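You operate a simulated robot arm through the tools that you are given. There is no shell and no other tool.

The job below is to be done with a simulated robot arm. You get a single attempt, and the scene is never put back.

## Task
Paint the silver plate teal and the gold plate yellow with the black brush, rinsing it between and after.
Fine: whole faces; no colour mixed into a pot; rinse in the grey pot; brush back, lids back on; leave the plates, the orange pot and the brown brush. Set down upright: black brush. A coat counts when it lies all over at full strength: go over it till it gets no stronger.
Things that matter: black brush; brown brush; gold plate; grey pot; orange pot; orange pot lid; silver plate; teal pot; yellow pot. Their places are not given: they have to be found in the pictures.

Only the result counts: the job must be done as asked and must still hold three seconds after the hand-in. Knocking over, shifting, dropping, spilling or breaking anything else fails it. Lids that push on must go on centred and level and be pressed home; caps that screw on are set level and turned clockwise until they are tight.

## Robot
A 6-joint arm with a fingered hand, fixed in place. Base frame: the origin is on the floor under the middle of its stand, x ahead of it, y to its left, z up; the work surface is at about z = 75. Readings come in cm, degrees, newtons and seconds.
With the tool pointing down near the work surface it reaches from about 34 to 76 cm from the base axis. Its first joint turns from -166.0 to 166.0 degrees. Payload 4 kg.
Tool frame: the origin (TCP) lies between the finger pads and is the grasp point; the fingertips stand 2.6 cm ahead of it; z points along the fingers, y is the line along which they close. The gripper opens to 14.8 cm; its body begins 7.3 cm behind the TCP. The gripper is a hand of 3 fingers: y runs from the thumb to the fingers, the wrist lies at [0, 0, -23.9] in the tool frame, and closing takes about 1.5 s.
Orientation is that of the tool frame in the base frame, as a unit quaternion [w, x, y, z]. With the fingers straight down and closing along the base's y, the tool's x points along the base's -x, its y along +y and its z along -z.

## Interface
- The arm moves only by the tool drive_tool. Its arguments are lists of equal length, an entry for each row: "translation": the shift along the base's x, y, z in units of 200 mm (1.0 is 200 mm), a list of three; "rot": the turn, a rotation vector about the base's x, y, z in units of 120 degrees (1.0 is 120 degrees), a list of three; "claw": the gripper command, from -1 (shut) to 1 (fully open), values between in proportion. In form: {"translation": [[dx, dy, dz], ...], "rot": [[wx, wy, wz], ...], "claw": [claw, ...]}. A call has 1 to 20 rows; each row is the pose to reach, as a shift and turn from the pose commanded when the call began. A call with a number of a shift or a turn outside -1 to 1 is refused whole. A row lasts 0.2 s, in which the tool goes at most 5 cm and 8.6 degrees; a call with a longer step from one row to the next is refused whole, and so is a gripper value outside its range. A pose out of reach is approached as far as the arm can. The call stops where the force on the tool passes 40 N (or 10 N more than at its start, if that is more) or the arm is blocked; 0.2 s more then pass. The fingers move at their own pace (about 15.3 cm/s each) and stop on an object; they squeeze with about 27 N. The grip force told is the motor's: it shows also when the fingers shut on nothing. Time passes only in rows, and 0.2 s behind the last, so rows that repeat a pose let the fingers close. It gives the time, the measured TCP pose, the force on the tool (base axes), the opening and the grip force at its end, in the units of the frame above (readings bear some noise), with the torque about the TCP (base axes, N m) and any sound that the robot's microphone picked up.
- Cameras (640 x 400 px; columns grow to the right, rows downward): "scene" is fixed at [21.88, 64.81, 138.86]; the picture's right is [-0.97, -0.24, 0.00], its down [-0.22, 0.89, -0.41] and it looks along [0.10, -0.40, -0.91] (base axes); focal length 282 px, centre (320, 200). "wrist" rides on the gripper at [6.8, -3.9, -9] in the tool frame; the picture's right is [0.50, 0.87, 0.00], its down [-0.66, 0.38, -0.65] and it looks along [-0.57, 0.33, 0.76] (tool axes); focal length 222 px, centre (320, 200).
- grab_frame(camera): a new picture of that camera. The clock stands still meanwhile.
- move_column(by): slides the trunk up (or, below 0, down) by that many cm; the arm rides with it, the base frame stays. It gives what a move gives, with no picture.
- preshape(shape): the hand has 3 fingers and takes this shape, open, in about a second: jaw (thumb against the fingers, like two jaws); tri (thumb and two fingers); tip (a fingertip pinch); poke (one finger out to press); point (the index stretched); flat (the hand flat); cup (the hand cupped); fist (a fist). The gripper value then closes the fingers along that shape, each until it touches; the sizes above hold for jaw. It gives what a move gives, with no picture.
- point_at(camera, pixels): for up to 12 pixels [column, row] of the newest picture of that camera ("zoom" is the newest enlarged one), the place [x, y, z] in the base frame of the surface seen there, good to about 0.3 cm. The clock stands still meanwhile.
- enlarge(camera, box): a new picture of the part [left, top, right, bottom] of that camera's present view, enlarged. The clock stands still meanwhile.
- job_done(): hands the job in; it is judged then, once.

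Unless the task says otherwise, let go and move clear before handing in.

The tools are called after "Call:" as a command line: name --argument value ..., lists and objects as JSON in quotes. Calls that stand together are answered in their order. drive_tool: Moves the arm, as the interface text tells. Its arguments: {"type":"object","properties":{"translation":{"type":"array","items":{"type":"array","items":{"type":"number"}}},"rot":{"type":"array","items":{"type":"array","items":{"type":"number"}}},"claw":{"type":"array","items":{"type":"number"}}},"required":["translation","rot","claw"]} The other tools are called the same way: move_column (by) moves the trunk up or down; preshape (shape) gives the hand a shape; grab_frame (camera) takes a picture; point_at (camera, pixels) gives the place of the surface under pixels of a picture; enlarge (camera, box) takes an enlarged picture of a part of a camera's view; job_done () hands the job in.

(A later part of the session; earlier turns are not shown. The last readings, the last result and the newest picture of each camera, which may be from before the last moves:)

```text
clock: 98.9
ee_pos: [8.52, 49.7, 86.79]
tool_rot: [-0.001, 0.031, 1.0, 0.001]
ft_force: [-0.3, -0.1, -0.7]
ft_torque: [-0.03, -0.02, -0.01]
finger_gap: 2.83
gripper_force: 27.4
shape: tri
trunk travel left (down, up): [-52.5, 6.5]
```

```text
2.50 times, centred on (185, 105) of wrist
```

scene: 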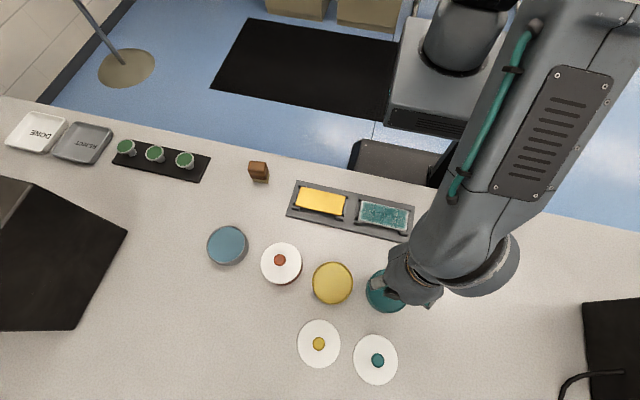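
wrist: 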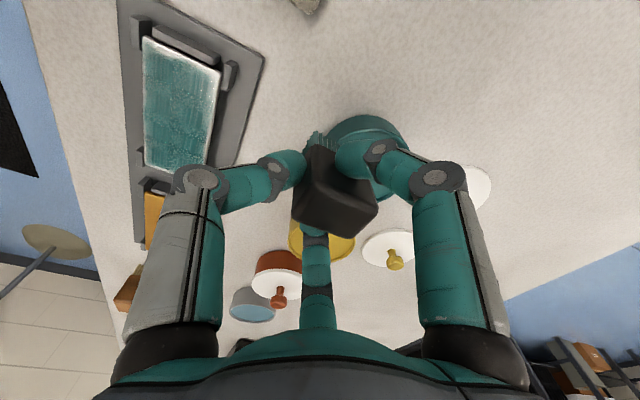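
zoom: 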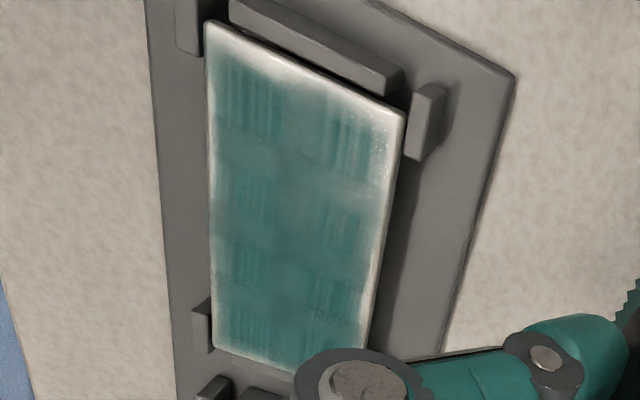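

No visible change after a full extra load and three slow lanes. As a last check on the pale rim, I stroke with the brush centred right on the +x edge and compare that rim.

Call:
drive_tool --translation '[[0.15, -0.1, 0], [0.3, -0.25, 0], [0.43, -0.4, 0], [0.525, -0.51, 0], [0.525, -0.51, -0.1], [0.525, -0.51, -0.17], [0.525, -0.51, -0.19], [0.525, -0.51, -0.2], [0.525, -0.51, -0.202], [0.525, -0.54, -0.202], [0.525, -0.57, -0.202], [0.525, -0.6, -0.202], [0.525, -0.63, -0.202], [0.525, -0.67, -0.202], [0.525, -0.67, -0.202]]' --rot '[[0, 0, 0], [0, 0, 0], [0, 0, 0], [0, 0, 0], [0, 0, 0], [0, 0, 0], [0, 0, 0], [0, 0, 0], [0, 0, 0], [0, 0, 0], [0, 0, 0], [0, 0, 0], [0, 0, 0], [0, 0, 0], [0, 0, 0]]' --claw '[-1, -1, -1, -1, -1, -1, -1, -1, -1, -1, -1, -1, -1, -1, -1]'

Call:
drive_tool --translation '[[0, 0.04, 0], [0, 0.08, 0], [0, 0.12, 0], [0, 0.16, 0], [0, 0.16, 0.05], [0, 0.16, 0.2], [-0.15, 0.3, 0.2], [-0.3, 0.45, 0.2], [-0.45, 0.6, 0.2], [-0.525, 0.67, 0.2]]' --rot '[[0, 0, 0], [0, 0, 0], [0, 0, 0], [0, 0, 0], [0, 0, 0], [0, 0, 0], [0, 0, 0], [0, 0, 0], [0, 0, 0], [0, 0, 0]]' --claw '[-1, -1, -1, -1, -1, -1, -1, -1, -1, -1]'

Call:
enlarge --camera "scene" --box '[356, 192, 412, 232]'

```text
clock: 102.1
ee_pos: [19.04, 36.16, 82.91]
tool_rot: [-0.001, 0.031, 1.0, 0.003]
ft_force: [0.5, 1.3, 6.7]
ft_torque: [0.15, 0.0, 0.0]
finger_gap: 2.81
gripper_force: 26.9
shape: tri
trunk travel left (down, up): [-52.5, 6.5]
```

```text
clock: 104.3
ee_pos: [8.57, 49.59, 86.99]
tool_rot: [-0.001, 0.031, 1.0, 0.003]
ft_force: [0.2, 0.0, -0.6]
ft_torque: [0.0, -0.03, -0.01]
finger_gap: 2.78
gripper_force: 26.7
shape: tri
trunk travel left (down, up): [-52.5, 6.5]
```

```text
10.00 times, centred on (384, 212) of scene
```

zoom: 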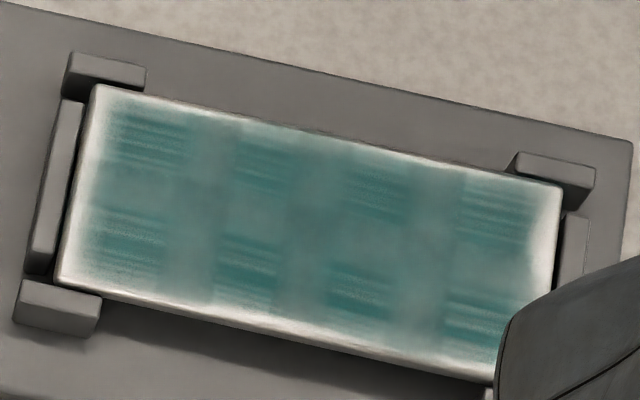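

The rim did not change either, so the coat is as strong as it gets. Now I carry the brush along the free lane y ≈ 46 to the grey rinse pot.

Call:
drive_tool --translation '[[0, -0.09, 0.08], [0.05, -0.18, 0.15], [0.25, -0.18, 0.15], [0.45, -0.18, 0.15], [0.65, -0.18, 0.15], [0.85, -0.18, 0.15], [1.0, -0.18, 0.15]]' --rot '[[0, 0, 0], [0, 0, 0], [0, 0, 0], [0, 0, 0], [0, 0, 0], [0, 0, 0], [0, 0, 0]]' --claw '[-1, -1, -1, -1, -1, -1, -1]'

Call:
drive_tool --translation '[[0.2, 0, 0], [0.4, 0, 0], [0.6, 0, 0], [0.8, 0, 0], [0.874, 0.1, 0], [0.874, 0.28, 0], [0.874, 0.3675, 0], [0.874, 0.3675, -0.1], [0.874, 0.3675, -0.2]]' --rot '[[0, 0, 0], [0, 0, 0], [0, 0, 0], [0, 0, 0], [0, 0, 0], [0, 0, 0], [0, 0, 0], [0, 0, 0], [0, 0, 0]]' --claw '[-1, -1, -1, -1, -1, -1, -1, -1, -1]'

Call:
enlarge --camera "wrist" --box '[250, 50, 400, 240]'

Call:
grab_frame --camera "scene"

```text
clock: 105.9
ee_pos: [28.48, 45.83, 89.67]
tool_rot: [-0.001, 0.03, 1.0, 0.002]
ft_force: [-0.4, 0.1, -1.4]
ft_torque: [0.01, 0.02, 0.0]
finger_gap: 2.82
gripper_force: 27.1
shape: tri
trunk travel left (down, up): [-52.5, 6.5]
```

```text
clock: 107.9
ee_pos: [45.98, 53.39, 85.83]
tool_rot: [0.0, 0.03, 1.0, 0.002]
ft_force: [-0.7, -0.7, -0.7]
ft_torque: [0.0, 0.01, 0.02]
finger_gap: 2.77
gripper_force: 26.4
shape: tri
trunk travel left (down, up): [-52.5, 6.5]
```

```text
2.11 times, centred on (325, 145) of wrist
```

zoom: 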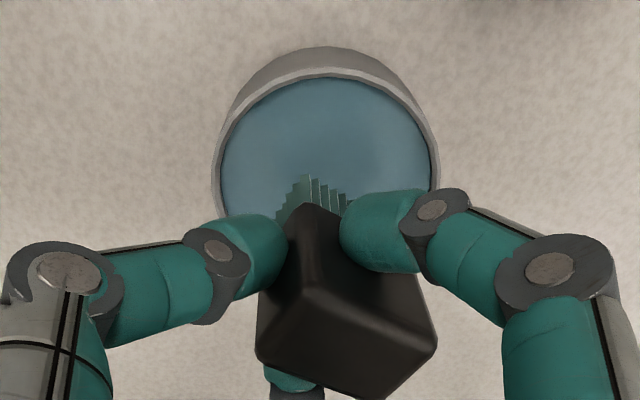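

```text
taken
```

scene: 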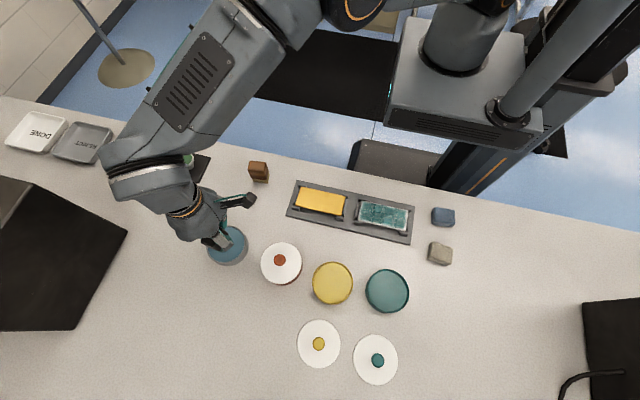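

The brush has crept a bit in the grip (block now around zoom (345,310)). I measure its pose before dipping.

Call:
point_at --camera "zoom" --pixels '[[312, 290], [435, 340], [380, 398], [260, 352], [345, 345], [312, 215], [360, 240], [309, 180], [348, 202], [280, 210]]'

Call:
enlarge --camera "wrist" --box '[290, 120, 370, 190]'

```text
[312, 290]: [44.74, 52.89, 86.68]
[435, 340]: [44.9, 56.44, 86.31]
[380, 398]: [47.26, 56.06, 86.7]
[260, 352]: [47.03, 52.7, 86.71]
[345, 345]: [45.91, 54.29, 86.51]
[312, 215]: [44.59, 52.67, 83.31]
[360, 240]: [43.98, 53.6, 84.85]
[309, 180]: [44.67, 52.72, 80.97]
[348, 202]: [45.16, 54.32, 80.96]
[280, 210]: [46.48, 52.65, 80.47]
```

```text
5.71 times, centred on (330, 155) of wrist
```

zoom: 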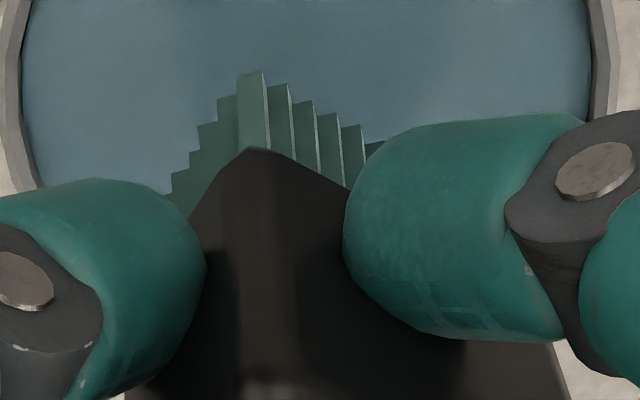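

The block now sits about +1.1 cm in y from the TCP; still held at 27 N. I re-centre over the grey pot and lower gently into the water.

Call:
drive_tool --translation '[[-0.005, -0.035, 0], [-0.005, -0.035, -0.06], [-0.005, -0.035, -0.1], [-0.005, -0.035, -0.115], [-0.005, -0.035, -0.12], [-0.005, -0.035, -0.12]]' --rot '[[0, 0, 0], [0, 0, 0], [0, 0, 0], [0, 0, 0], [0, 0, 0], [0, 0, 0]]' --claw '[-1, -1, -1, -1, -1, -1]'

Call:
enlarge --camera "wrist" --box '[250, 50, 400, 240]'

```text
clock: 109.3
ee_pos: [45.85, 52.45, 83.44]
tool_rot: [-0.001, 0.03, 1.0, 0.003]
ft_force: [0.0, -0.6, 2.2]
ft_torque: [0.04, 0.0, -0.03]
finger_gap: 2.75
gripper_force: 26.9
shape: tri
trunk travel left (down, up): [-52.5, 6.5]
```

```text
2.11 times, centred on (325, 145) of wrist
```

zoom: 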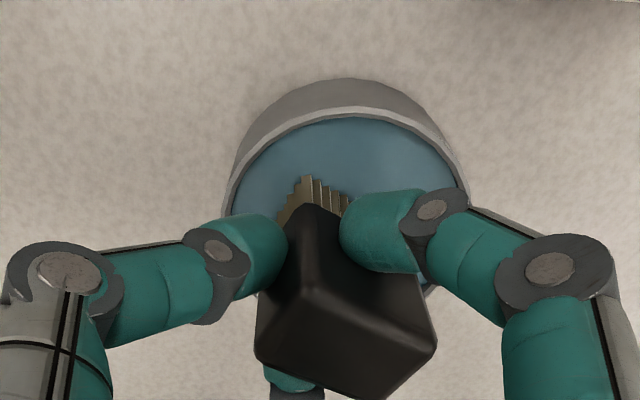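

The bristles turned back to tan at (315,190) on touching the water: it's rinsing. I swish lightly and lift.

Call:
drive_tool --translation '[[0.02, 0, 0.002], [0.0, 0, 0.002], [-0.02, 0, 0.002], [0.0, 0, 0.002], [0.02, 0, 0.002], [0.0, 0, 0.002], [-0.02, 0, 0.002], [0.0, 0, 0.002], [0, 0, 0.05], [0, 0, 0.15], [0, 0, 0.25], [0, 0, 0.25], [0, 0, 0.25]]' --rot '[[0, 0, 0], [0, 0, 0], [0, 0, 0], [0, 0, 0], [0, 0, 0], [0, 0, 0], [0, 0, 0], [0, 0, 0], [0, 0, 0], [0, 0, 0], [0, 0, 0], [0, 0, 0], [0, 0, 0]]' --claw '[-1, -1, -1, -1, -1, -1, -1, -1, -1, -1, -1, -1, -1]'

Call:
enlarge --camera "wrist" --box '[250, 50, 400, 240]'

Call:
enlarge --camera "scene" --box '[356, 192, 412, 232]'

Call:
grab_frame --camera "scene"

```text
clock: 112.1
ee_pos: [45.81, 52.5, 88.4]
tool_rot: [-0.001, 0.031, 1.0, 0.002]
ft_force: [0.1, -0.2, 0.0]
ft_torque: [-0.03, 0.02, 0.0]
finger_gap: 2.77
gripper_force: 26.7
shape: tri
trunk travel left (down, up): [-52.5, 6.5]
```

```text
2.11 times, centred on (325, 145) of wrist
```

zoom: 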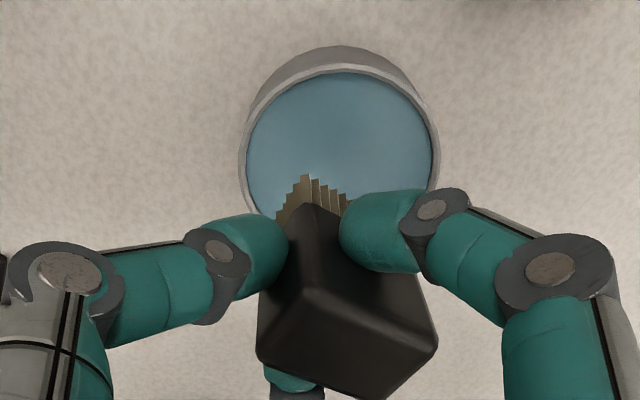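

```text
10.00 times, centred on (384, 212) of scene
```

zoom: 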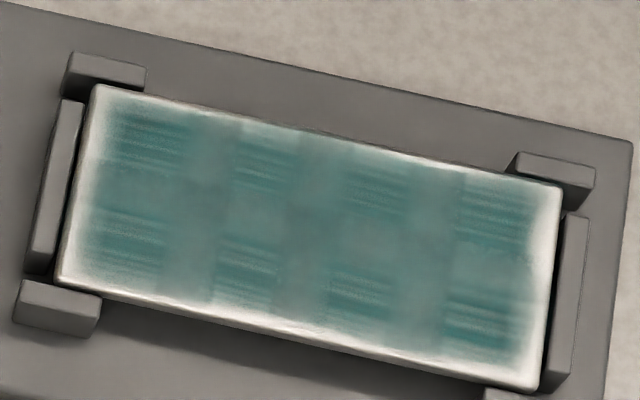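

```text
taken
```

scene: 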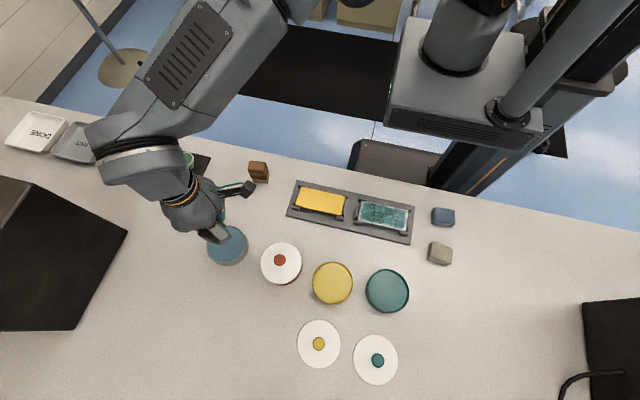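

Bristles are clean and tan. To reset the creeping grip, I'll stand the clean brush at its home place (53.3,43.35) and take it anew.

Call:
drive_tool --translation '[[0.1, -0.13, 0.05], [0.2, -0.27, 0.05], [0.3, -0.41, 0.05], [0.3725, -0.515, 0.0], [0.3725, -0.515, -0.15], [0.3725, -0.515, -0.28], [0.3725, -0.515, -0.35], [0.3725, -0.515, -0.38], [0.3725, -0.515, -0.38]]' --rot '[[0, 0, 0.007], [0, 0, 0.014], [0, 0, 0.021], [0, 0, 0.029], [0, 0, 0.029], [0, 0, 0.029], [0, 0, 0.029], [0, 0, 0.029], [0, 0, 0.029]]' --claw '[-1, -1, -1, -1, -1, -1, -1, -1, -1]'

Call:
enlarge --camera "scene" --box '[170, 150, 250, 230]'

```text
clock: 114.1
ee_pos: [53.29, 42.38, 80.7]
tool_rot: [-0.001, -0.001, 1.0, 0.002]
ft_force: [-0.1, 0.8, -0.8]
ft_torque: [0.0, 0.05, 0.03]
finger_gap: 2.77
gripper_force: 27.4
shape: tri
trunk travel left (down, up): [-52.5, 6.5]
```

```text
5.00 times, centred on (210, 190) of scene
```

zoom: 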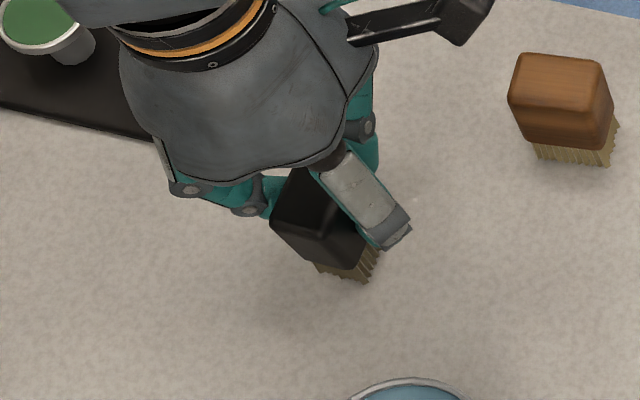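

Call:
drive_tool --translation '[[0, 0, -0.005], [0, 0, -0.01], [0, 0, -0.01]]' --rot '[[0, 0, 0], [0, 0, 0], [0, 0, 0]]' --claw '[-1, -1, -1]'

Call:
enlarge --camera "wrist" --box '[250, 50, 400, 240]'

```text
clock: 114.9
ee_pos: [53.43, 42.17, 80.6]
tool_rot: [-0.002, -0.001, 1.0, 0.002]
ft_force: [0.0, -0.1, -1.2]
ft_torque: [-0.01, 0.0, -0.03]
finger_gap: 2.76
gripper_force: 27.3
shape: tri
trunk travel left (down, up): [-52.5, 6.5]
```

```text
2.11 times, centred on (325, 145) of wrist
```

zoom: 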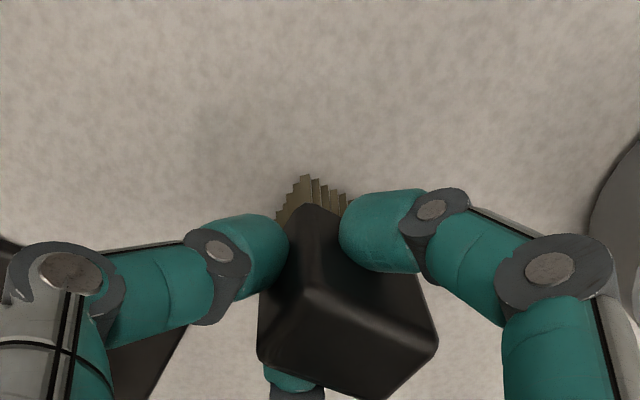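

Call:
drive_tool --translation '[[0, 0, -0.005], [0, 0, -0.01], [0, 0, -0.01]]' --rot '[[0, 0, 0], [0, 0, 0], [0, 0, 0]]' --claw '[-1, -1, -1]'

```text
clock: 115.7
ee_pos: [53.42, 42.15, 80.41]
tool_rot: [-0.001, 0.0, 1.0, 0.004]
ft_force: [0.2, -0.2, -0.4]
ft_torque: [0.03, 0.02, 0.04]
finger_gap: 2.77
gripper_force: 26.8
shape: tri
trunk travel left (down, up): [-52.5, 6.5]
```

Call:
drive_tool --translation '[[0, 0, -0.005], [0, 0, -0.01], [0, 0, -0.01]]' --rot '[[0, 0, 0], [0, 0, 0], [0, 0, 0]]' --claw '[-1, -1, -1]'

```text
clock: 116.5
ee_pos: [53.48, 42.32, 80.15]
tool_rot: [0.0, 0.001, 1.0, 0.002]
ft_force: [0.0, -1.1, 5.5]
ft_torque: [0.08, -0.04, -0.01]
finger_gap: 2.79
gripper_force: 27.2
shape: tri
trunk travel left (down, up): [-52.5, 6.5]
```

Contact with the table at TCP z 80.15 (5.5 N). I open the hand gradually.

Call:
drive_tool --translation '[[0, 0, 0], [0, 0, 0], [0, 0, 0], [0, 0, 0], [0, 0, 0], [0, 0, 0]]' --rot '[[0, 0, 0], [0, 0, 0], [0, 0, 0], [0, 0, 0], [0, 0, 0], [0, 0, 0]]' --claw '[-0.6, -0.45, -0.3, -0.1, 0.1, 0.1]'

Call:
enlarge --camera "wrist" --box '[250, 50, 400, 240]'

Call:
enlarge --camera "scene" --box '[170, 150, 250, 230]'

```text
clock: 117.9
ee_pos: [53.27, 42.35, 80.16]
tool_rot: [-0.002, 0.0, 1.0, 0.003]
ft_force: [0.5, -0.5, -0.3]
ft_torque: [-0.03, 0.03, 0.0]
finger_gap: 8.08
gripper_force: 0.0
shape: tri
trunk travel left (down, up): [-52.5, 6.5]
```

```text
2.11 times, centred on (325, 145) of wrist
```

zoom: 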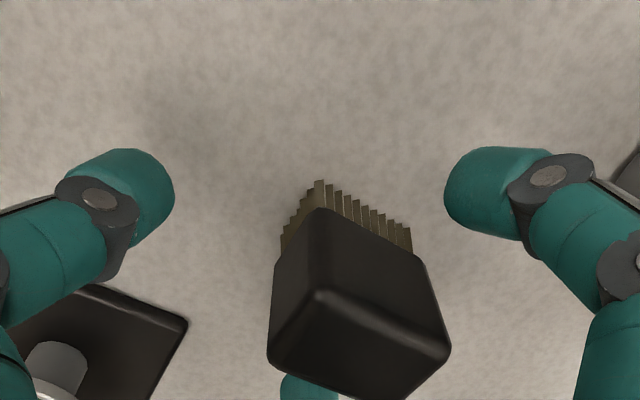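

```text
5.00 times, centred on (210, 190) of scene
```

zoom: 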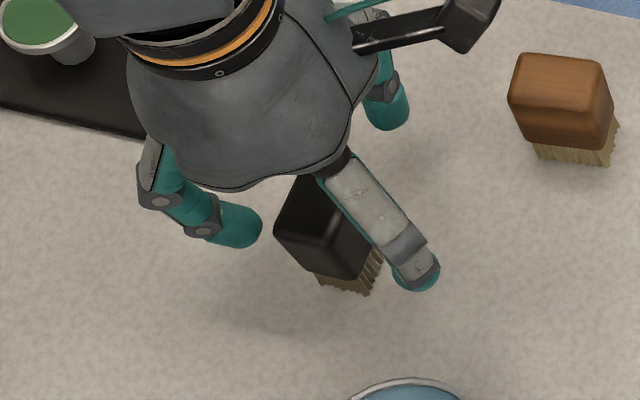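

The brush stands upright. I measure its new position in the wrist view.

Call:
enlarge --camera "wrist" --box '[300, 120, 370, 250]'

Call:
point_at --camera "zoom" --pixels '[[320, 200], [320, 250]]'

```text
3.08 times, centred on (335, 185) of wrist
```

zoom: 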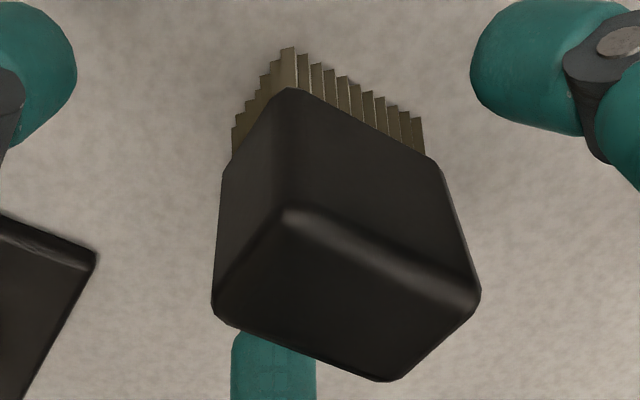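

```text
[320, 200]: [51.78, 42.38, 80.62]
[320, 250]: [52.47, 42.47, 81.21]
```

Call:
point_at --camera "zoom" --pixels '[[290, 218], [468, 295], [388, 374], [220, 302], [345, 300], [290, 97], [432, 168], [290, 55], [420, 125], [235, 120]]'

```text
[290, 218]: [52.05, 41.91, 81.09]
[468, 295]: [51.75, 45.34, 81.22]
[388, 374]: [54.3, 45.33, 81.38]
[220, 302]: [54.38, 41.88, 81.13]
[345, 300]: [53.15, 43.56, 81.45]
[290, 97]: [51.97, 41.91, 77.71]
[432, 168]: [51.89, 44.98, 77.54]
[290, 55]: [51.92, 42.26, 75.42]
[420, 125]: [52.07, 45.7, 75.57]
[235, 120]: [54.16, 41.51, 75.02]
```

Block centre is (53.12,43.62), turned ~3°, top 81.3. I shift the hand to centre on it, turn +3°, and close again.

Call:
drive_tool --translation '[[-0.0075, 0.03, 0.0175], [-0.0075, 0.06, 0.0175], [-0.0075, 0.06, 0.0175], [-0.0075, 0.06, 0.0175], [-0.0075, 0.06, 0.0175], [-0.0075, 0.06, 0.0175], [-0.0075, 0.06, 0.0175], [-0.0075, 0.06, 0.0175], [-0.0075, 0.06, 0.0175], [-0.0075, 0.06, 0.0175], [-0.0075, 0.06, 0.0175]]' --rot '[[0, 0, 0.012], [0, 0, 0.025], [0, 0, 0.025], [0, 0, 0.025], [0, 0, 0.025], [0, 0, 0.025], [0, 0, 0.025], [0, 0, 0.025], [0, 0, 0.025], [0, 0, 0.025], [0, 0, 0.025]]' --claw '[0.1, 0.1, -0.1, -0.3, -0.4, -0.5, -0.6, -0.7, -0.8, -1, -1]'

Call:
enlarge --camera "wrist" --box '[250, 50, 400, 240]'

```text
clock: 120.3
ee_pos: [53.21, 43.39, 80.6]
tool_rot: [0.0, -0.026, 1.0, 0.003]
ft_force: [-1.6, 0.2, -0.6]
ft_torque: [0.02, 0.01, 0.0]
finger_gap: 2.87
gripper_force: 27.2
shape: tri
trunk travel left (down, up): [-52.5, 6.5]
```

```text
2.11 times, centred on (325, 145) of wrist
```

zoom: 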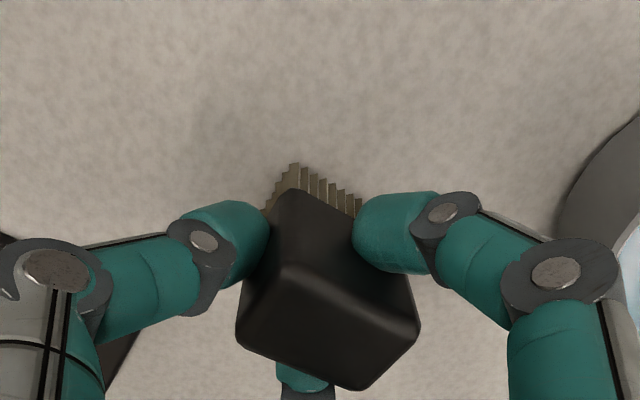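

Held again at 27 N, better centred. I lift and carry the clean brush along the free lane to the yellow pot.

Call:
drive_tool --translation '[[0, 0, 0.05], [0, 0, 0.2], [0, 0, 0.4], [0, 0, 0.45]]' --rot '[[0, 0, 0], [0, 0, 0], [0, 0, 0], [0, 0, 0]]' --claw '[-1, -1, -1, -1]'

Call:
drive_tool --translation '[[-0.2, 0.03, 0], [-0.4, 0.06, 0], [-0.6, 0.09, 0], [-0.8, 0.12, 0], [-1.0, 0.13, 0]]' --rot '[[0, 0, -0.005], [0, 0, -0.01], [0, 0, -0.015], [0, 0, -0.02], [0, 0, -0.025]]' --claw '[-1, -1, -1, -1, -1]'

Call:
drive_tool --translation '[[-0.2, 0, 0], [-0.4, 0, 0], [-0.5875, 0.05, 0], [-0.5875, 0.25, 0], [-0.5875, 0.4, 0], [-0.5875, 0.4925, 0], [-0.5875, 0.4925, -0.1], [-0.5875, 0.4925, -0.15]]' --rot '[[0, 0, 0], [0, 0, 0], [0, 0, 0], [0, 0, 0], [0, 0, 0], [0, 0, 0], [0, 0, 0], [0, 0, 0]]' --claw '[-1, -1, -1, -1, -1, -1, -1, -1]'

Call:
enlarge --camera "wrist" --box '[250, 50, 400, 240]'

Call:
grab_frame --camera "scene"

```text
clock: 121.3
ee_pos: [53.38, 43.38, 89.51]
tool_rot: [-0.001, -0.026, 1.0, 0.002]
ft_force: [0.0, -0.1, -0.7]
ft_torque: [0.01, 0.02, -0.01]
finger_gap: 2.85
gripper_force: 27.1
shape: tri
trunk travel left (down, up): [-52.5, 6.5]
```

```text
clock: 122.5
ee_pos: [33.13, 46.0, 89.57]
tool_rot: [-0.002, 0.001, 1.0, 0.002]
ft_force: [1.0, 1.0, 0.1]
ft_torque: [0.02, 0.01, 0.0]
finger_gap: 2.81
gripper_force: 26.7
shape: tri
trunk travel left (down, up): [-52.5, 6.5]
```

```text
clock: 124.3
ee_pos: [21.41, 56.01, 86.51]
tool_rot: [-0.001, 0.001, 1.0, 0.001]
ft_force: [0.7, 0.2, -1.5]
ft_torque: [0.02, -0.01, -0.02]
finger_gap: 2.82
gripper_force: 27.1
shape: tri
trunk travel left (down, up): [-52.5, 6.5]
```

```text
2.11 times, centred on (325, 145) of wrist
```

zoom: 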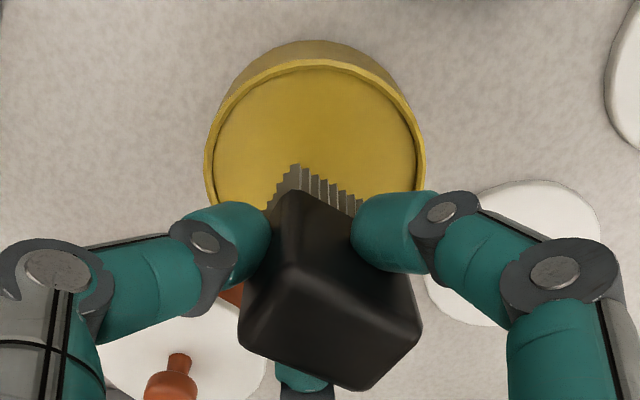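

```text
taken
```

scene: 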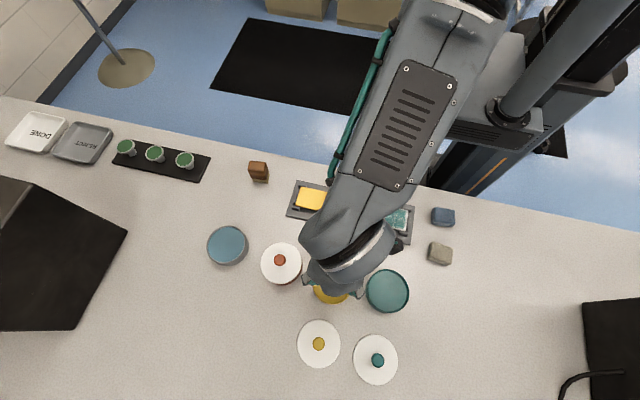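

The clean brush hangs over the yellow pot (zoom (315,120)). I measure its offset before dipping.

Call:
point_at --camera "zoom" --pixels '[[290, 270], [415, 322], [365, 385], [243, 340], [325, 325], [294, 195], [297, 170], [350, 195], [272, 205], [310, 120]]'

Call:
enlarge --camera "wrist" --box '[304, 118, 352, 148]'

```text
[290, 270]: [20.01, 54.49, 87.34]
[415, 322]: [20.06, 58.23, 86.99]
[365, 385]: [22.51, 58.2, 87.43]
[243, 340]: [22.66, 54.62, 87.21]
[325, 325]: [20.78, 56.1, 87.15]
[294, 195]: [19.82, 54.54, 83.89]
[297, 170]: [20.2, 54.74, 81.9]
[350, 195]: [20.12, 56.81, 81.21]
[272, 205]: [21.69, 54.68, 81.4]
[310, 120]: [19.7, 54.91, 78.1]
```

```text
13.33 times, centred on (328, 133) of wrist
```

zoom: 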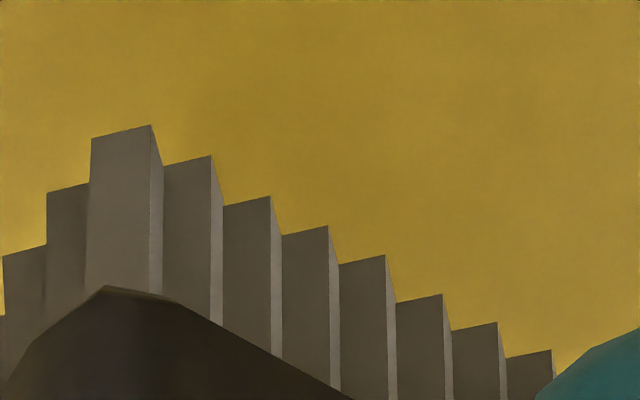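

Offset is (−0.1,+0.4). I lower into the yellow paint in small steps.

Call:
drive_tool --translation '[[0, -0.01, -0.08], [0, -0.01, -0.12], [0, -0.01, -0.14], [0, -0.01, -0.147], [0, -0.01, -0.147]]' --rot '[[0, 0, 0], [0, 0, 0], [0, 0, 0], [0, 0, 0], [0, 0, 0]]' --claw '[-1, -1, -1, -1, -1]'

Call:
enlarge --camera "wrist" --box '[304, 118, 352, 148]'

```text
clock: 125.5
ee_pos: [21.48, 55.69, 83.57]
tool_rot: [-0.001, 0.001, 1.0, 0.002]
ft_force: [0.1, -0.4, -0.1]
ft_torque: [-0.01, 0.01, -0.02]
finger_gap: 2.82
gripper_force: 27.0
shape: tri
trunk travel left (down, up): [-52.5, 6.5]
```

```text
13.33 times, centred on (328, 133) of wrist
```

zoom: 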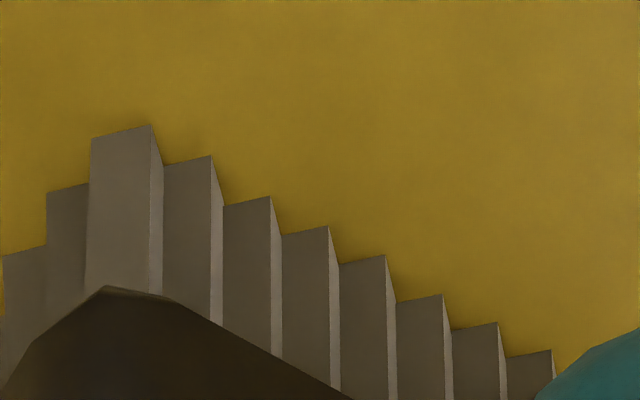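

Call:
drive_tool --translation '[[0, 0, -0.004], [0, 0, -0.007], [0, 0, -0.007]]' --rot '[[0, 0, 0], [0, 0, 0], [0, 0, 0]]' --claw '[-1, -1, -1]'

Call:
enlarge --camera "wrist" --box '[304, 118, 352, 148]'

```text
clock: 126.3
ee_pos: [21.54, 55.74, 83.44]
tool_rot: [-0.001, 0.0, 1.0, 0.003]
ft_force: [-0.2, 0.3, 3.6]
ft_torque: [0.01, 0.05, 0.01]
finger_gap: 2.83
gripper_force: 26.6
shape: tri
trunk travel left (down, up): [-52.5, 6.5]
```

```text
13.33 times, centred on (328, 133) of wrist
```

zoom: 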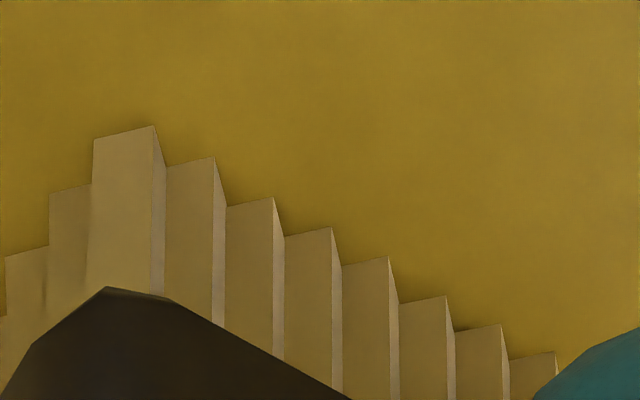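

The bristles turned yellow on contact at 3.6 N. I hold a moment longer to take up more and look again.

Call:
drive_tool --translation '[[0, 0, -0.002], [0, 0, -0.002], [0, 0, -0.002], [0, 0, -0.002], [0, 0, -0.002]]' --rot '[[0, 0, 0], [0, 0, 0], [0, 0, 0], [0, 0, 0], [0, 0, 0]]' --claw '[-1, -1, -1, -1, -1]'

Call:
enlarge --camera "wrist" --box '[304, 118, 352, 148]'

```text
clock: 127.5
ee_pos: [21.52, 55.65, 83.48]
tool_rot: [-0.001, 0.0, 1.0, 0.002]
ft_force: [0.7, 0.3, 8.7]
ft_torque: [0.02, 0.0, 0.02]
finger_gap: 2.85
gripper_force: 27.0
shape: tri
trunk travel left (down, up): [-52.5, 6.5]
```

```text
13.33 times, centred on (328, 133) of wrist
```

zoom: 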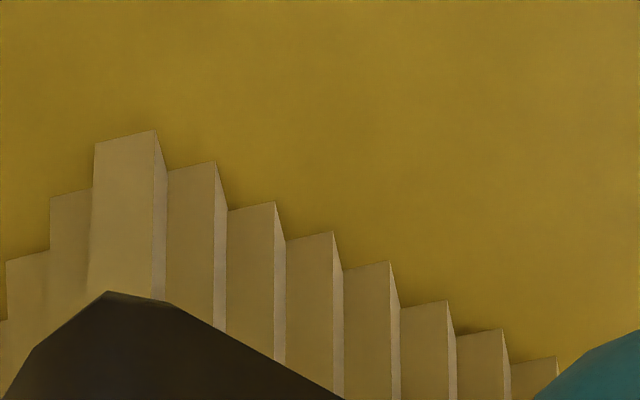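

Loaded with yellow. I lift, go straight back in −y clear of the orange pot, then over to the +x/+y end of the gold plate and lower near contact.

Call:
drive_tool --translation '[[0, 0, 0.05], [0, 0, 0.15], [0, 0, 0.25], [0, 0, 0.25], [0, -0.2, 0.25], [0, -0.4, 0.25], [0.15, -0.53, 0.25], [0.3, -0.66, 0.25], [0.45, -0.76, 0.25], [0.595, -0.8075, 0.25], [0.595, -0.8075, 0.12], [0.595, -0.8075, 0.04], [0.595, -0.8075, 0.0], [0.595, -0.8075, -0.012], [0.595, -0.8075, -0.012]]' --rot '[[0, 0, 0], [0, 0, 0], [0, 0, 0], [0, 0, 0], [0, 0, 0], [0, 0, 0], [0, 0, 0], [0, 0, 0], [0, 0, 0], [0, 0, 0], [0, 0, 0], [0, 0, 0], [0, 0, 0], [0, 0, 0], [0, 0, 0]]' --claw '[-1, -1, -1, -1, -1, -1, -1, -1, -1, -1, -1, -1, -1, -1, -1]'

Call:
enlarge --camera "scene" --box '[280, 160, 440, 260]'

Call:
enlarge --camera "wrist" --box '[250, 50, 400, 240]'

```text
clock: 130.7
ee_pos: [33.37, 39.47, 83.24]
tool_rot: [-0.001, 0.001, 1.0, 0.002]
ft_force: [0.5, -0.3, -0.6]
ft_torque: [0.03, 0.02, 0.01]
finger_gap: 2.83
gripper_force: 26.8
shape: tri
trunk travel left (down, up): [-52.5, 6.5]
```

```text
4.00 times, centred on (360, 210) of scene
```

zoom: 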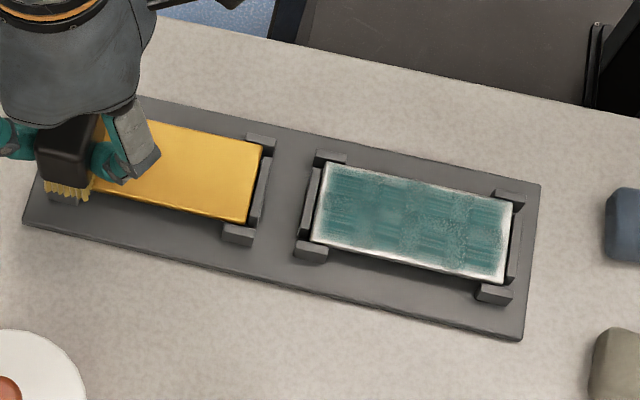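

```text
2.11 times, centred on (325, 145) of wrist
```

zoom: 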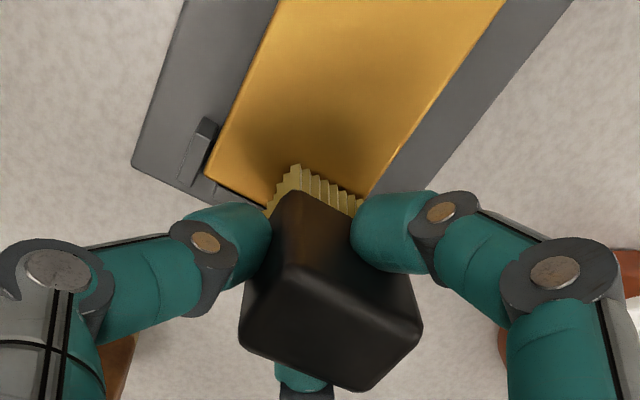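

Brush is over the +x/+y corner of the gold plate without contact (z 83.24). I lower in 1 mm steps to touch.

Call:
drive_tool --translation '[[0, 0, -0.005], [0, 0, -0.01], [0, 0, -0.01]]' --rot '[[0, 0, 0], [0, 0, 0], [0, 0, 0]]' --claw '[-1, -1, -1]'

```text
clock: 131.5
ee_pos: [33.25, 39.59, 83.0]
tool_rot: [-0.001, 0.001, 1.0, 0.003]
ft_force: [0.0, -0.1, 1.8]
ft_torque: [0.0, 0.03, -0.02]
finger_gap: 2.83
gripper_force: 27.0
shape: tri
trunk travel left (down, up): [-52.5, 6.5]
```

Contact just begins (1.8 N). One slow stroke along −x with ~0.6 mm more press.

Call:
drive_tool --translation '[[-0.02, 0, -0.003], [-0.05, 0, -0.003], [-0.08, 0, -0.003], [-0.11, 0, -0.003], [-0.14, 0, -0.003], [-0.17, 0, -0.003], [-0.2, 0, -0.003], [-0.23, 0, -0.003], [-0.26, 0, -0.003], [-0.29, 0, -0.003], [-0.32, 0, -0.003], [-0.35, 0, -0.003], [-0.38, 0, -0.003], [-0.41, 0, -0.003], [-0.44, 0, -0.003], [-0.475, 0, -0.003], [-0.475, 0, -0.003]]' --rot '[[0, 0, 0], [0, 0, 0], [0, 0, 0], [0, 0, 0], [0, 0, 0], [0, 0, 0], [0, 0, 0], [0, 0, 0], [0, 0, 0], [0, 0, 0], [0, 0, 0], [0, 0, 0], [0, 0, 0], [0, 0, 0], [0, 0, 0], [0, 0, 0], [0, 0, 0]]' --claw '[-1, -1, -1, -1, -1, -1, -1, -1, -1, -1, -1, -1, -1, -1, -1, -1, -1]'

Call:
enlarge --camera "scene" --box '[280, 160, 440, 260]'

```text
clock: 135.1
ee_pos: [23.86, 39.57, 82.96]
tool_rot: [0.0, 0.001, 1.0, 0.002]
ft_force: [0.3, -0.2, 8.4]
ft_torque: [0.05, -0.07, -0.01]
finger_gap: 2.86
gripper_force: 27.3
shape: tri
trunk travel left (down, up): [-52.5, 6.5]
```

```text
4.00 times, centred on (360, 210) of scene
```

zoom: 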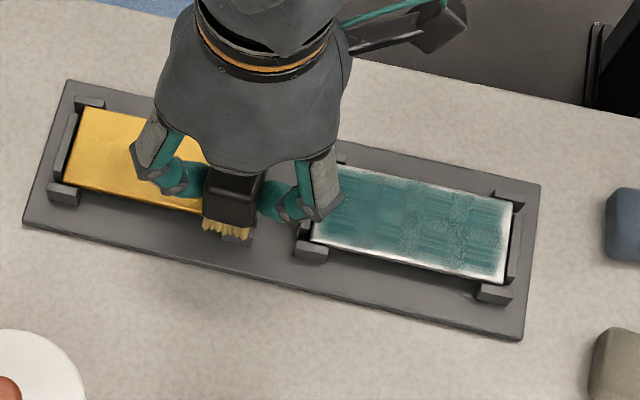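

Contact stayed at ~8 N. I hop to the −y lane and stroke back along +x.

Call:
drive_tool --translation '[[0, 0, 0.02], [0, -0.1, 0.02], [0, -0.15, 0.02], [0, -0.15, 0.0], [0.03, -0.15, 0], [0.06, -0.15, 0], [0.09, -0.15, 0], [0.12, -0.15, 0], [0.15, -0.15, 0], [0.18, -0.15, 0], [0.21, -0.15, 0], [0.24, -0.15, 0], [0.27, -0.15, 0], [0.3, -0.15, 0], [0.33, -0.15, 0], [0.36, -0.15, 0], [0.39, -0.15, 0], [0.42, -0.15, 0], [0.45, -0.15, 0], [0.475, -0.15, 0]]' --rot '[[0, 0, 0], [0, 0, 0], [0, 0, 0], [0, 0, 0], [0, 0, 0], [0, 0, 0], [0, 0, 0], [0, 0, 0], [0, 0, 0], [0, 0, 0], [0, 0, 0], [0, 0, 0], [0, 0, 0], [0, 0, 0], [0, 0, 0], [0, 0, 0], [0, 0, 0], [0, 0, 0], [0, 0, 0], [0, 0, 0]]' --claw '[-1, -1, -1, -1, -1, -1, -1, -1, -1, -1, -1, -1, -1, -1, -1, -1, -1, -1, -1, -1]'

Call:
enlarge --camera "scene" --box '[280, 160, 440, 260]'

```text
clock: 139.3
ee_pos: [33.46, 36.59, 82.85]
tool_rot: [-0.001, 0.0, 1.0, 0.002]
ft_force: [-0.2, 0.2, 1.7]
ft_torque: [0.04, 0.02, 0.04]
finger_gap: 2.88
gripper_force: 27.1
shape: tri
trunk travel left (down, up): [-52.5, 6.5]
```

```text
4.00 times, centred on (360, 210) of scene
```

zoom: 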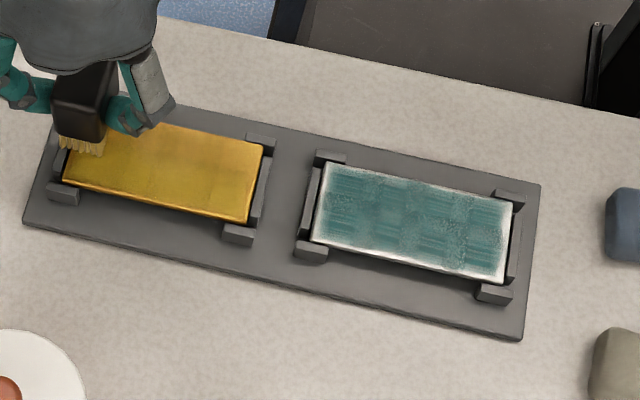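

The gold face is turning duller yellow. I look closely at it.

Call:
enlarge --camera "scene" --box '[292, 178, 350, 222]'

```text
9.09 times, centred on (321, 200) of scene
```

zoom: 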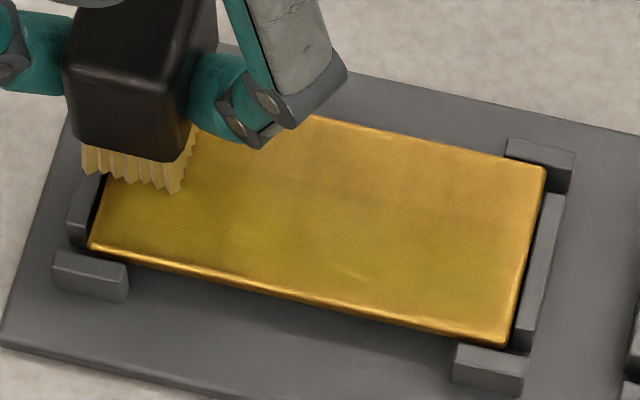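

Coat is partial. I continue: −y lane back along −x slightly firmer, then the middle lane.

Call:
drive_tool --translation '[[-0.02, 0, -0.004], [-0.06, 0, -0.004], [-0.1, 0, -0.004], [-0.14, 0, -0.004], [-0.18, 0, -0.004], [-0.22, 0, -0.004], [-0.26, 0, -0.004], [-0.3, 0, -0.004], [-0.34, 0, -0.003], [-0.38, 0, -0.003], [-0.42, 0, -0.002], [-0.45, 0, -0.002], [-0.475, 0, -0.002]]' --rot '[[0, 0, 0], [0, 0, 0], [0, 0, 0], [0, 0, 0], [0, 0, 0], [0, 0, 0], [0, 0, 0], [0, 0, 0], [0, 0, 0], [0, 0, 0], [0, 0, 0], [0, 0, 0], [0, 0, 0]]' --claw '[-1, -1, -1, -1, -1, -1, -1, -1, -1, -1, -1, -1, -1]'

Call:
drive_tool --translation '[[0, 0, 0.02], [0, 0.075, 0.02], [0, 0.075, 0.0], [0.03, 0.075, 0], [0.07, 0.075, 0], [0.11, 0.075, 0], [0.15, 0.075, 0], [0.19, 0.075, 0], [0.23, 0.075, 0], [0.27, 0.075, 0], [0.31, 0.075, -0.001], [0.35, 0.075, -0.001], [0.39, 0.075, -0.002], [0.43, 0.075, -0.002], [0.475, 0.075, -0.002]]' --rot '[[0, 0, 0], [0, 0, 0], [0, 0, 0], [0, 0, 0], [0, 0, 0], [0, 0, 0], [0, 0, 0], [0, 0, 0], [0, 0, 0], [0, 0, 0], [0, 0, 0], [0, 0, 0], [0, 0, 0], [0, 0, 0], [0, 0, 0]]' --claw '[-1, -1, -1, -1, -1, -1, -1, -1, -1, -1, -1, -1, -1, -1, -1]'

Call:
enlarge --camera "scene" --box '[292, 178, 350, 222]'

```text
clock: 142.1
ee_pos: [23.84, 36.58, 82.91]
tool_rot: [-0.001, 0.001, 1.0, 0.002]
ft_force: [1.0, -0.8, 3.9]
ft_torque: [0.03, -0.03, -0.02]
finger_gap: 2.87
gripper_force: 27.4
shape: tri
trunk travel left (down, up): [-52.5, 6.5]
```

```text
clock: 145.3
ee_pos: [33.26, 37.93, 82.9]
tool_rot: [0.0, 0.001, 1.0, 0.003]
ft_force: [-1.2, -0.6, 5.1]
ft_torque: [0.03, 0.01, 0.02]
finger_gap: 2.9
gripper_force: 27.2
shape: tri
trunk travel left (down, up): [-52.5, 6.5]
```

```text
9.09 times, centred on (321, 200) of scene
```

zoom: 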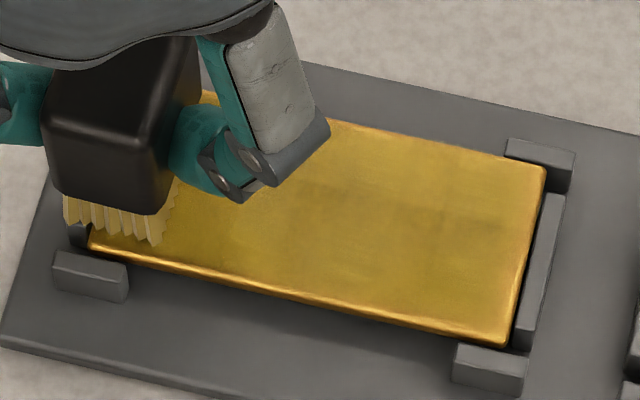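

It's getting evenly yellower. Another round: +y lane along −x, then −y lane along +x.

Call:
drive_tool --translation '[[0, 0, 0.02], [0, 0.075, 0.02], [0, 0.075, 0.0], [-0.03, 0.075, 0], [-0.07, 0.075, 0], [-0.11, 0.075, 0], [-0.15, 0.075, 0], [-0.19, 0.075, 0], [-0.23, 0.075, 0.001], [-0.27, 0.075, 0.001], [-0.31, 0.075, 0.001], [-0.35, 0.075, 0.001], [-0.39, 0.075, 0.001], [-0.43, 0.075, 0.001], [-0.475, 0.075, 0.001]]' --rot '[[0, 0, 0], [0, 0, 0], [0, 0, 0], [0, 0, 0], [0, 0, 0], [0, 0, 0], [0, 0, 0], [0, 0, 0], [0, 0, 0], [0, 0, 0], [0, 0, 0], [0, 0, 0], [0, 0, 0], [0, 0, 0], [0, 0, 0]]' --claw '[-1, -1, -1, -1, -1, -1, -1, -1, -1, -1, -1, -1, -1, -1, -1]'

Call:
drive_tool --translation '[[0, 0, 0.02], [0, -0.1, 0.02], [0, -0.15, 0.02], [0, -0.15, -0.001], [0.03, -0.15, -0.001], [0.07, -0.15, -0.001], [0.11, -0.15, -0.001], [0.15, -0.15, -0.001], [0.19, -0.15, -0.001], [0.23, -0.15, -0.002], [0.27, -0.15, -0.002], [0.31, -0.15, -0.002], [0.35, -0.15, -0.003], [0.39, -0.15, -0.003], [0.43, -0.15, -0.003], [0.475, -0.15, -0.003]]' --rot '[[0, 0, 0], [0, 0, 0], [0, 0, 0], [0, 0, 0], [0, 0, 0], [0, 0, 0], [0, 0, 0], [0, 0, 0], [0, 0, 0], [0, 0, 0], [0, 0, 0], [0, 0, 0], [0, 0, 0], [0, 0, 0], [0, 0, 0], [0, 0, 0]]' --claw '[-1, -1, -1, -1, -1, -1, -1, -1, -1, -1, -1, -1, -1, -1, -1, -1]'

Call:
enlarge --camera "scene" --box '[292, 178, 350, 222]'

Call:
enlarge --camera "wrist" --box '[250, 50, 400, 240]'

```text
clock: 148.5
ee_pos: [23.8, 39.64, 82.93]
tool_rot: [-0.001, 0.001, 1.0, 0.003]
ft_force: [0.8, 0.7, 4.9]
ft_torque: [0.04, -0.03, -0.04]
finger_gap: 2.85
gripper_force: 27.5
shape: tri
trunk travel left (down, up): [-52.5, 6.5]
```

```text
clock: 151.9
ee_pos: [33.42, 36.67, 82.88]
tool_rot: [0.0, 0.0, 1.0, 0.003]
ft_force: [-1.2, 0.8, 9.1]
ft_torque: [0.0, 0.02, -0.01]
finger_gap: 2.89
gripper_force: 26.7
shape: tri
trunk travel left (down, up): [-52.5, 6.5]
```

```text
9.09 times, centred on (321, 200) of scene
```

zoom: 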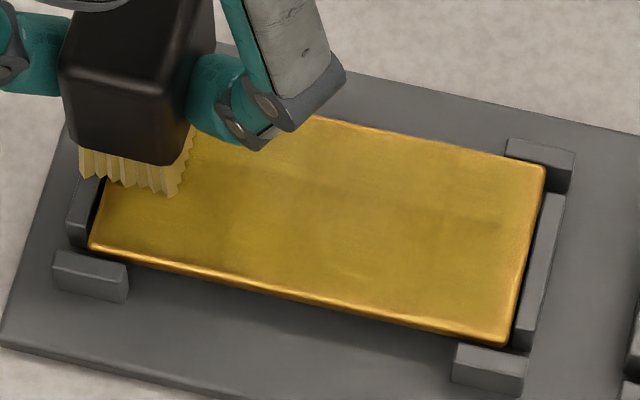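

```text
2.11 times, centred on (325, 145) of wrist
```

zoom: 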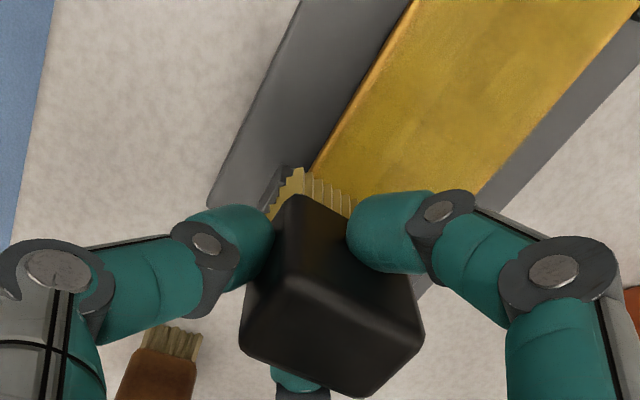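

Strength seems even. I lift to a viewpoint at about (23.5,49.6) and take a reference picture before re-dipping.

Call:
drive_tool --translation '[[0, 0, 0.05], [0, 0, 0.22], [-0.1, 0.13, 0.22], [-0.2, 0.26, 0.22], [-0.3, 0.39, 0.22], [-0.4, 0.52, 0.22], [-0.495, 0.65, 0.22], [-0.495, 0.65, 0.22]]' --rot '[[0, 0, 0], [0, 0, 0], [0, 0, 0], [0, 0, 0], [0, 0, 0], [0, 0, 0], [0, 0, 0], [0, 0, 0]]' --claw '[-1, -1, -1, -1, -1, -1, -1, -1]'

Call:
enlarge --camera "wrist" --box '[120, 25, 250, 185]'

Call:
enlarge --camera "scene" --box '[292, 178, 350, 222]'

```text
clock: 153.7
ee_pos: [23.5, 49.51, 87.21]
tool_rot: [-0.001, 0.001, 1.0, 0.0]
ft_force: [0.3, 0.5, -0.4]
ft_torque: [0.0, -0.02, 0.01]
finger_gap: 2.86
gripper_force: 26.6
shape: tri
trunk travel left (down, up): [-52.5, 6.5]
```

```text
2.50 times, centred on (185, 105) of wrist
```

zoom: 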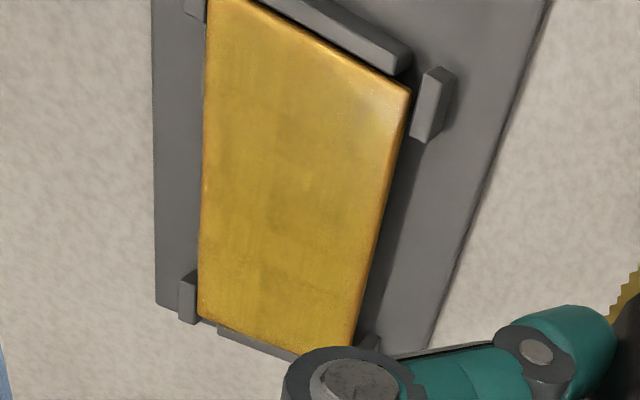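

```text
9.09 times, centred on (321, 200) of scene
```

zoom: 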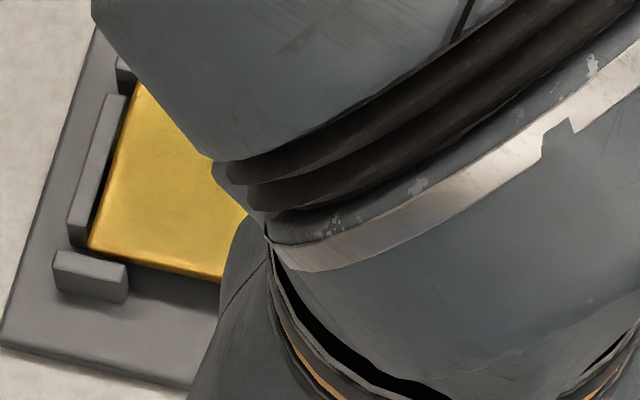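

Reference taken. Now I re-dip in the yellow pot.

Call:
drive_tool --translation '[[-0.05, 0.15, 0], [-0.1025, 0.3125, 0], [-0.1025, 0.3125, -0.1], [-0.1025, 0.3125, -0.16], [-0.1025, 0.3125, -0.18], [-0.1025, 0.3125, -0.188], [-0.1025, 0.3125, -0.192], [-0.1025, 0.3125, -0.192]]' --rot '[[0, 0, 0], [0, 0, 0], [0, 0, 0], [0, 0, 0], [0, 0, 0], [0, 0, 0], [0, 0, 0], [0, 0, 0]]' --claw '[-1, -1, -1, -1, -1, -1, -1, -1]'

Call:
enlarge --camera "wrist" --box '[304, 118, 352, 148]'

```text
clock: 155.5
ee_pos: [21.41, 55.78, 83.42]
tool_rot: [-0.001, 0.002, 1.0, 0.002]
ft_force: [-0.4, -1.1, 2.5]
ft_torque: [0.02, -0.01, 0.0]
finger_gap: 2.86
gripper_force: 27.1
shape: tri
trunk travel left (down, up): [-52.5, 6.5]
```

```text
13.33 times, centred on (328, 133) of wrist
```

zoom: 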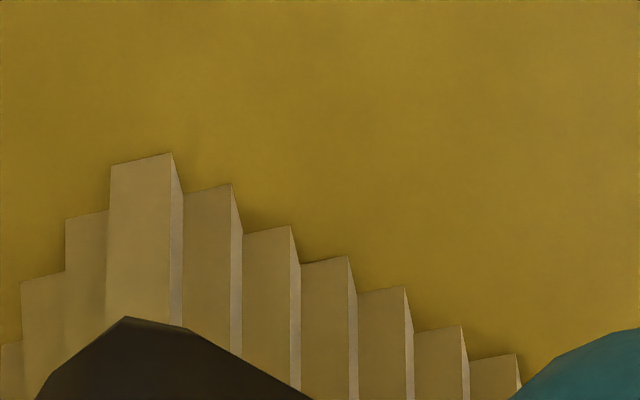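

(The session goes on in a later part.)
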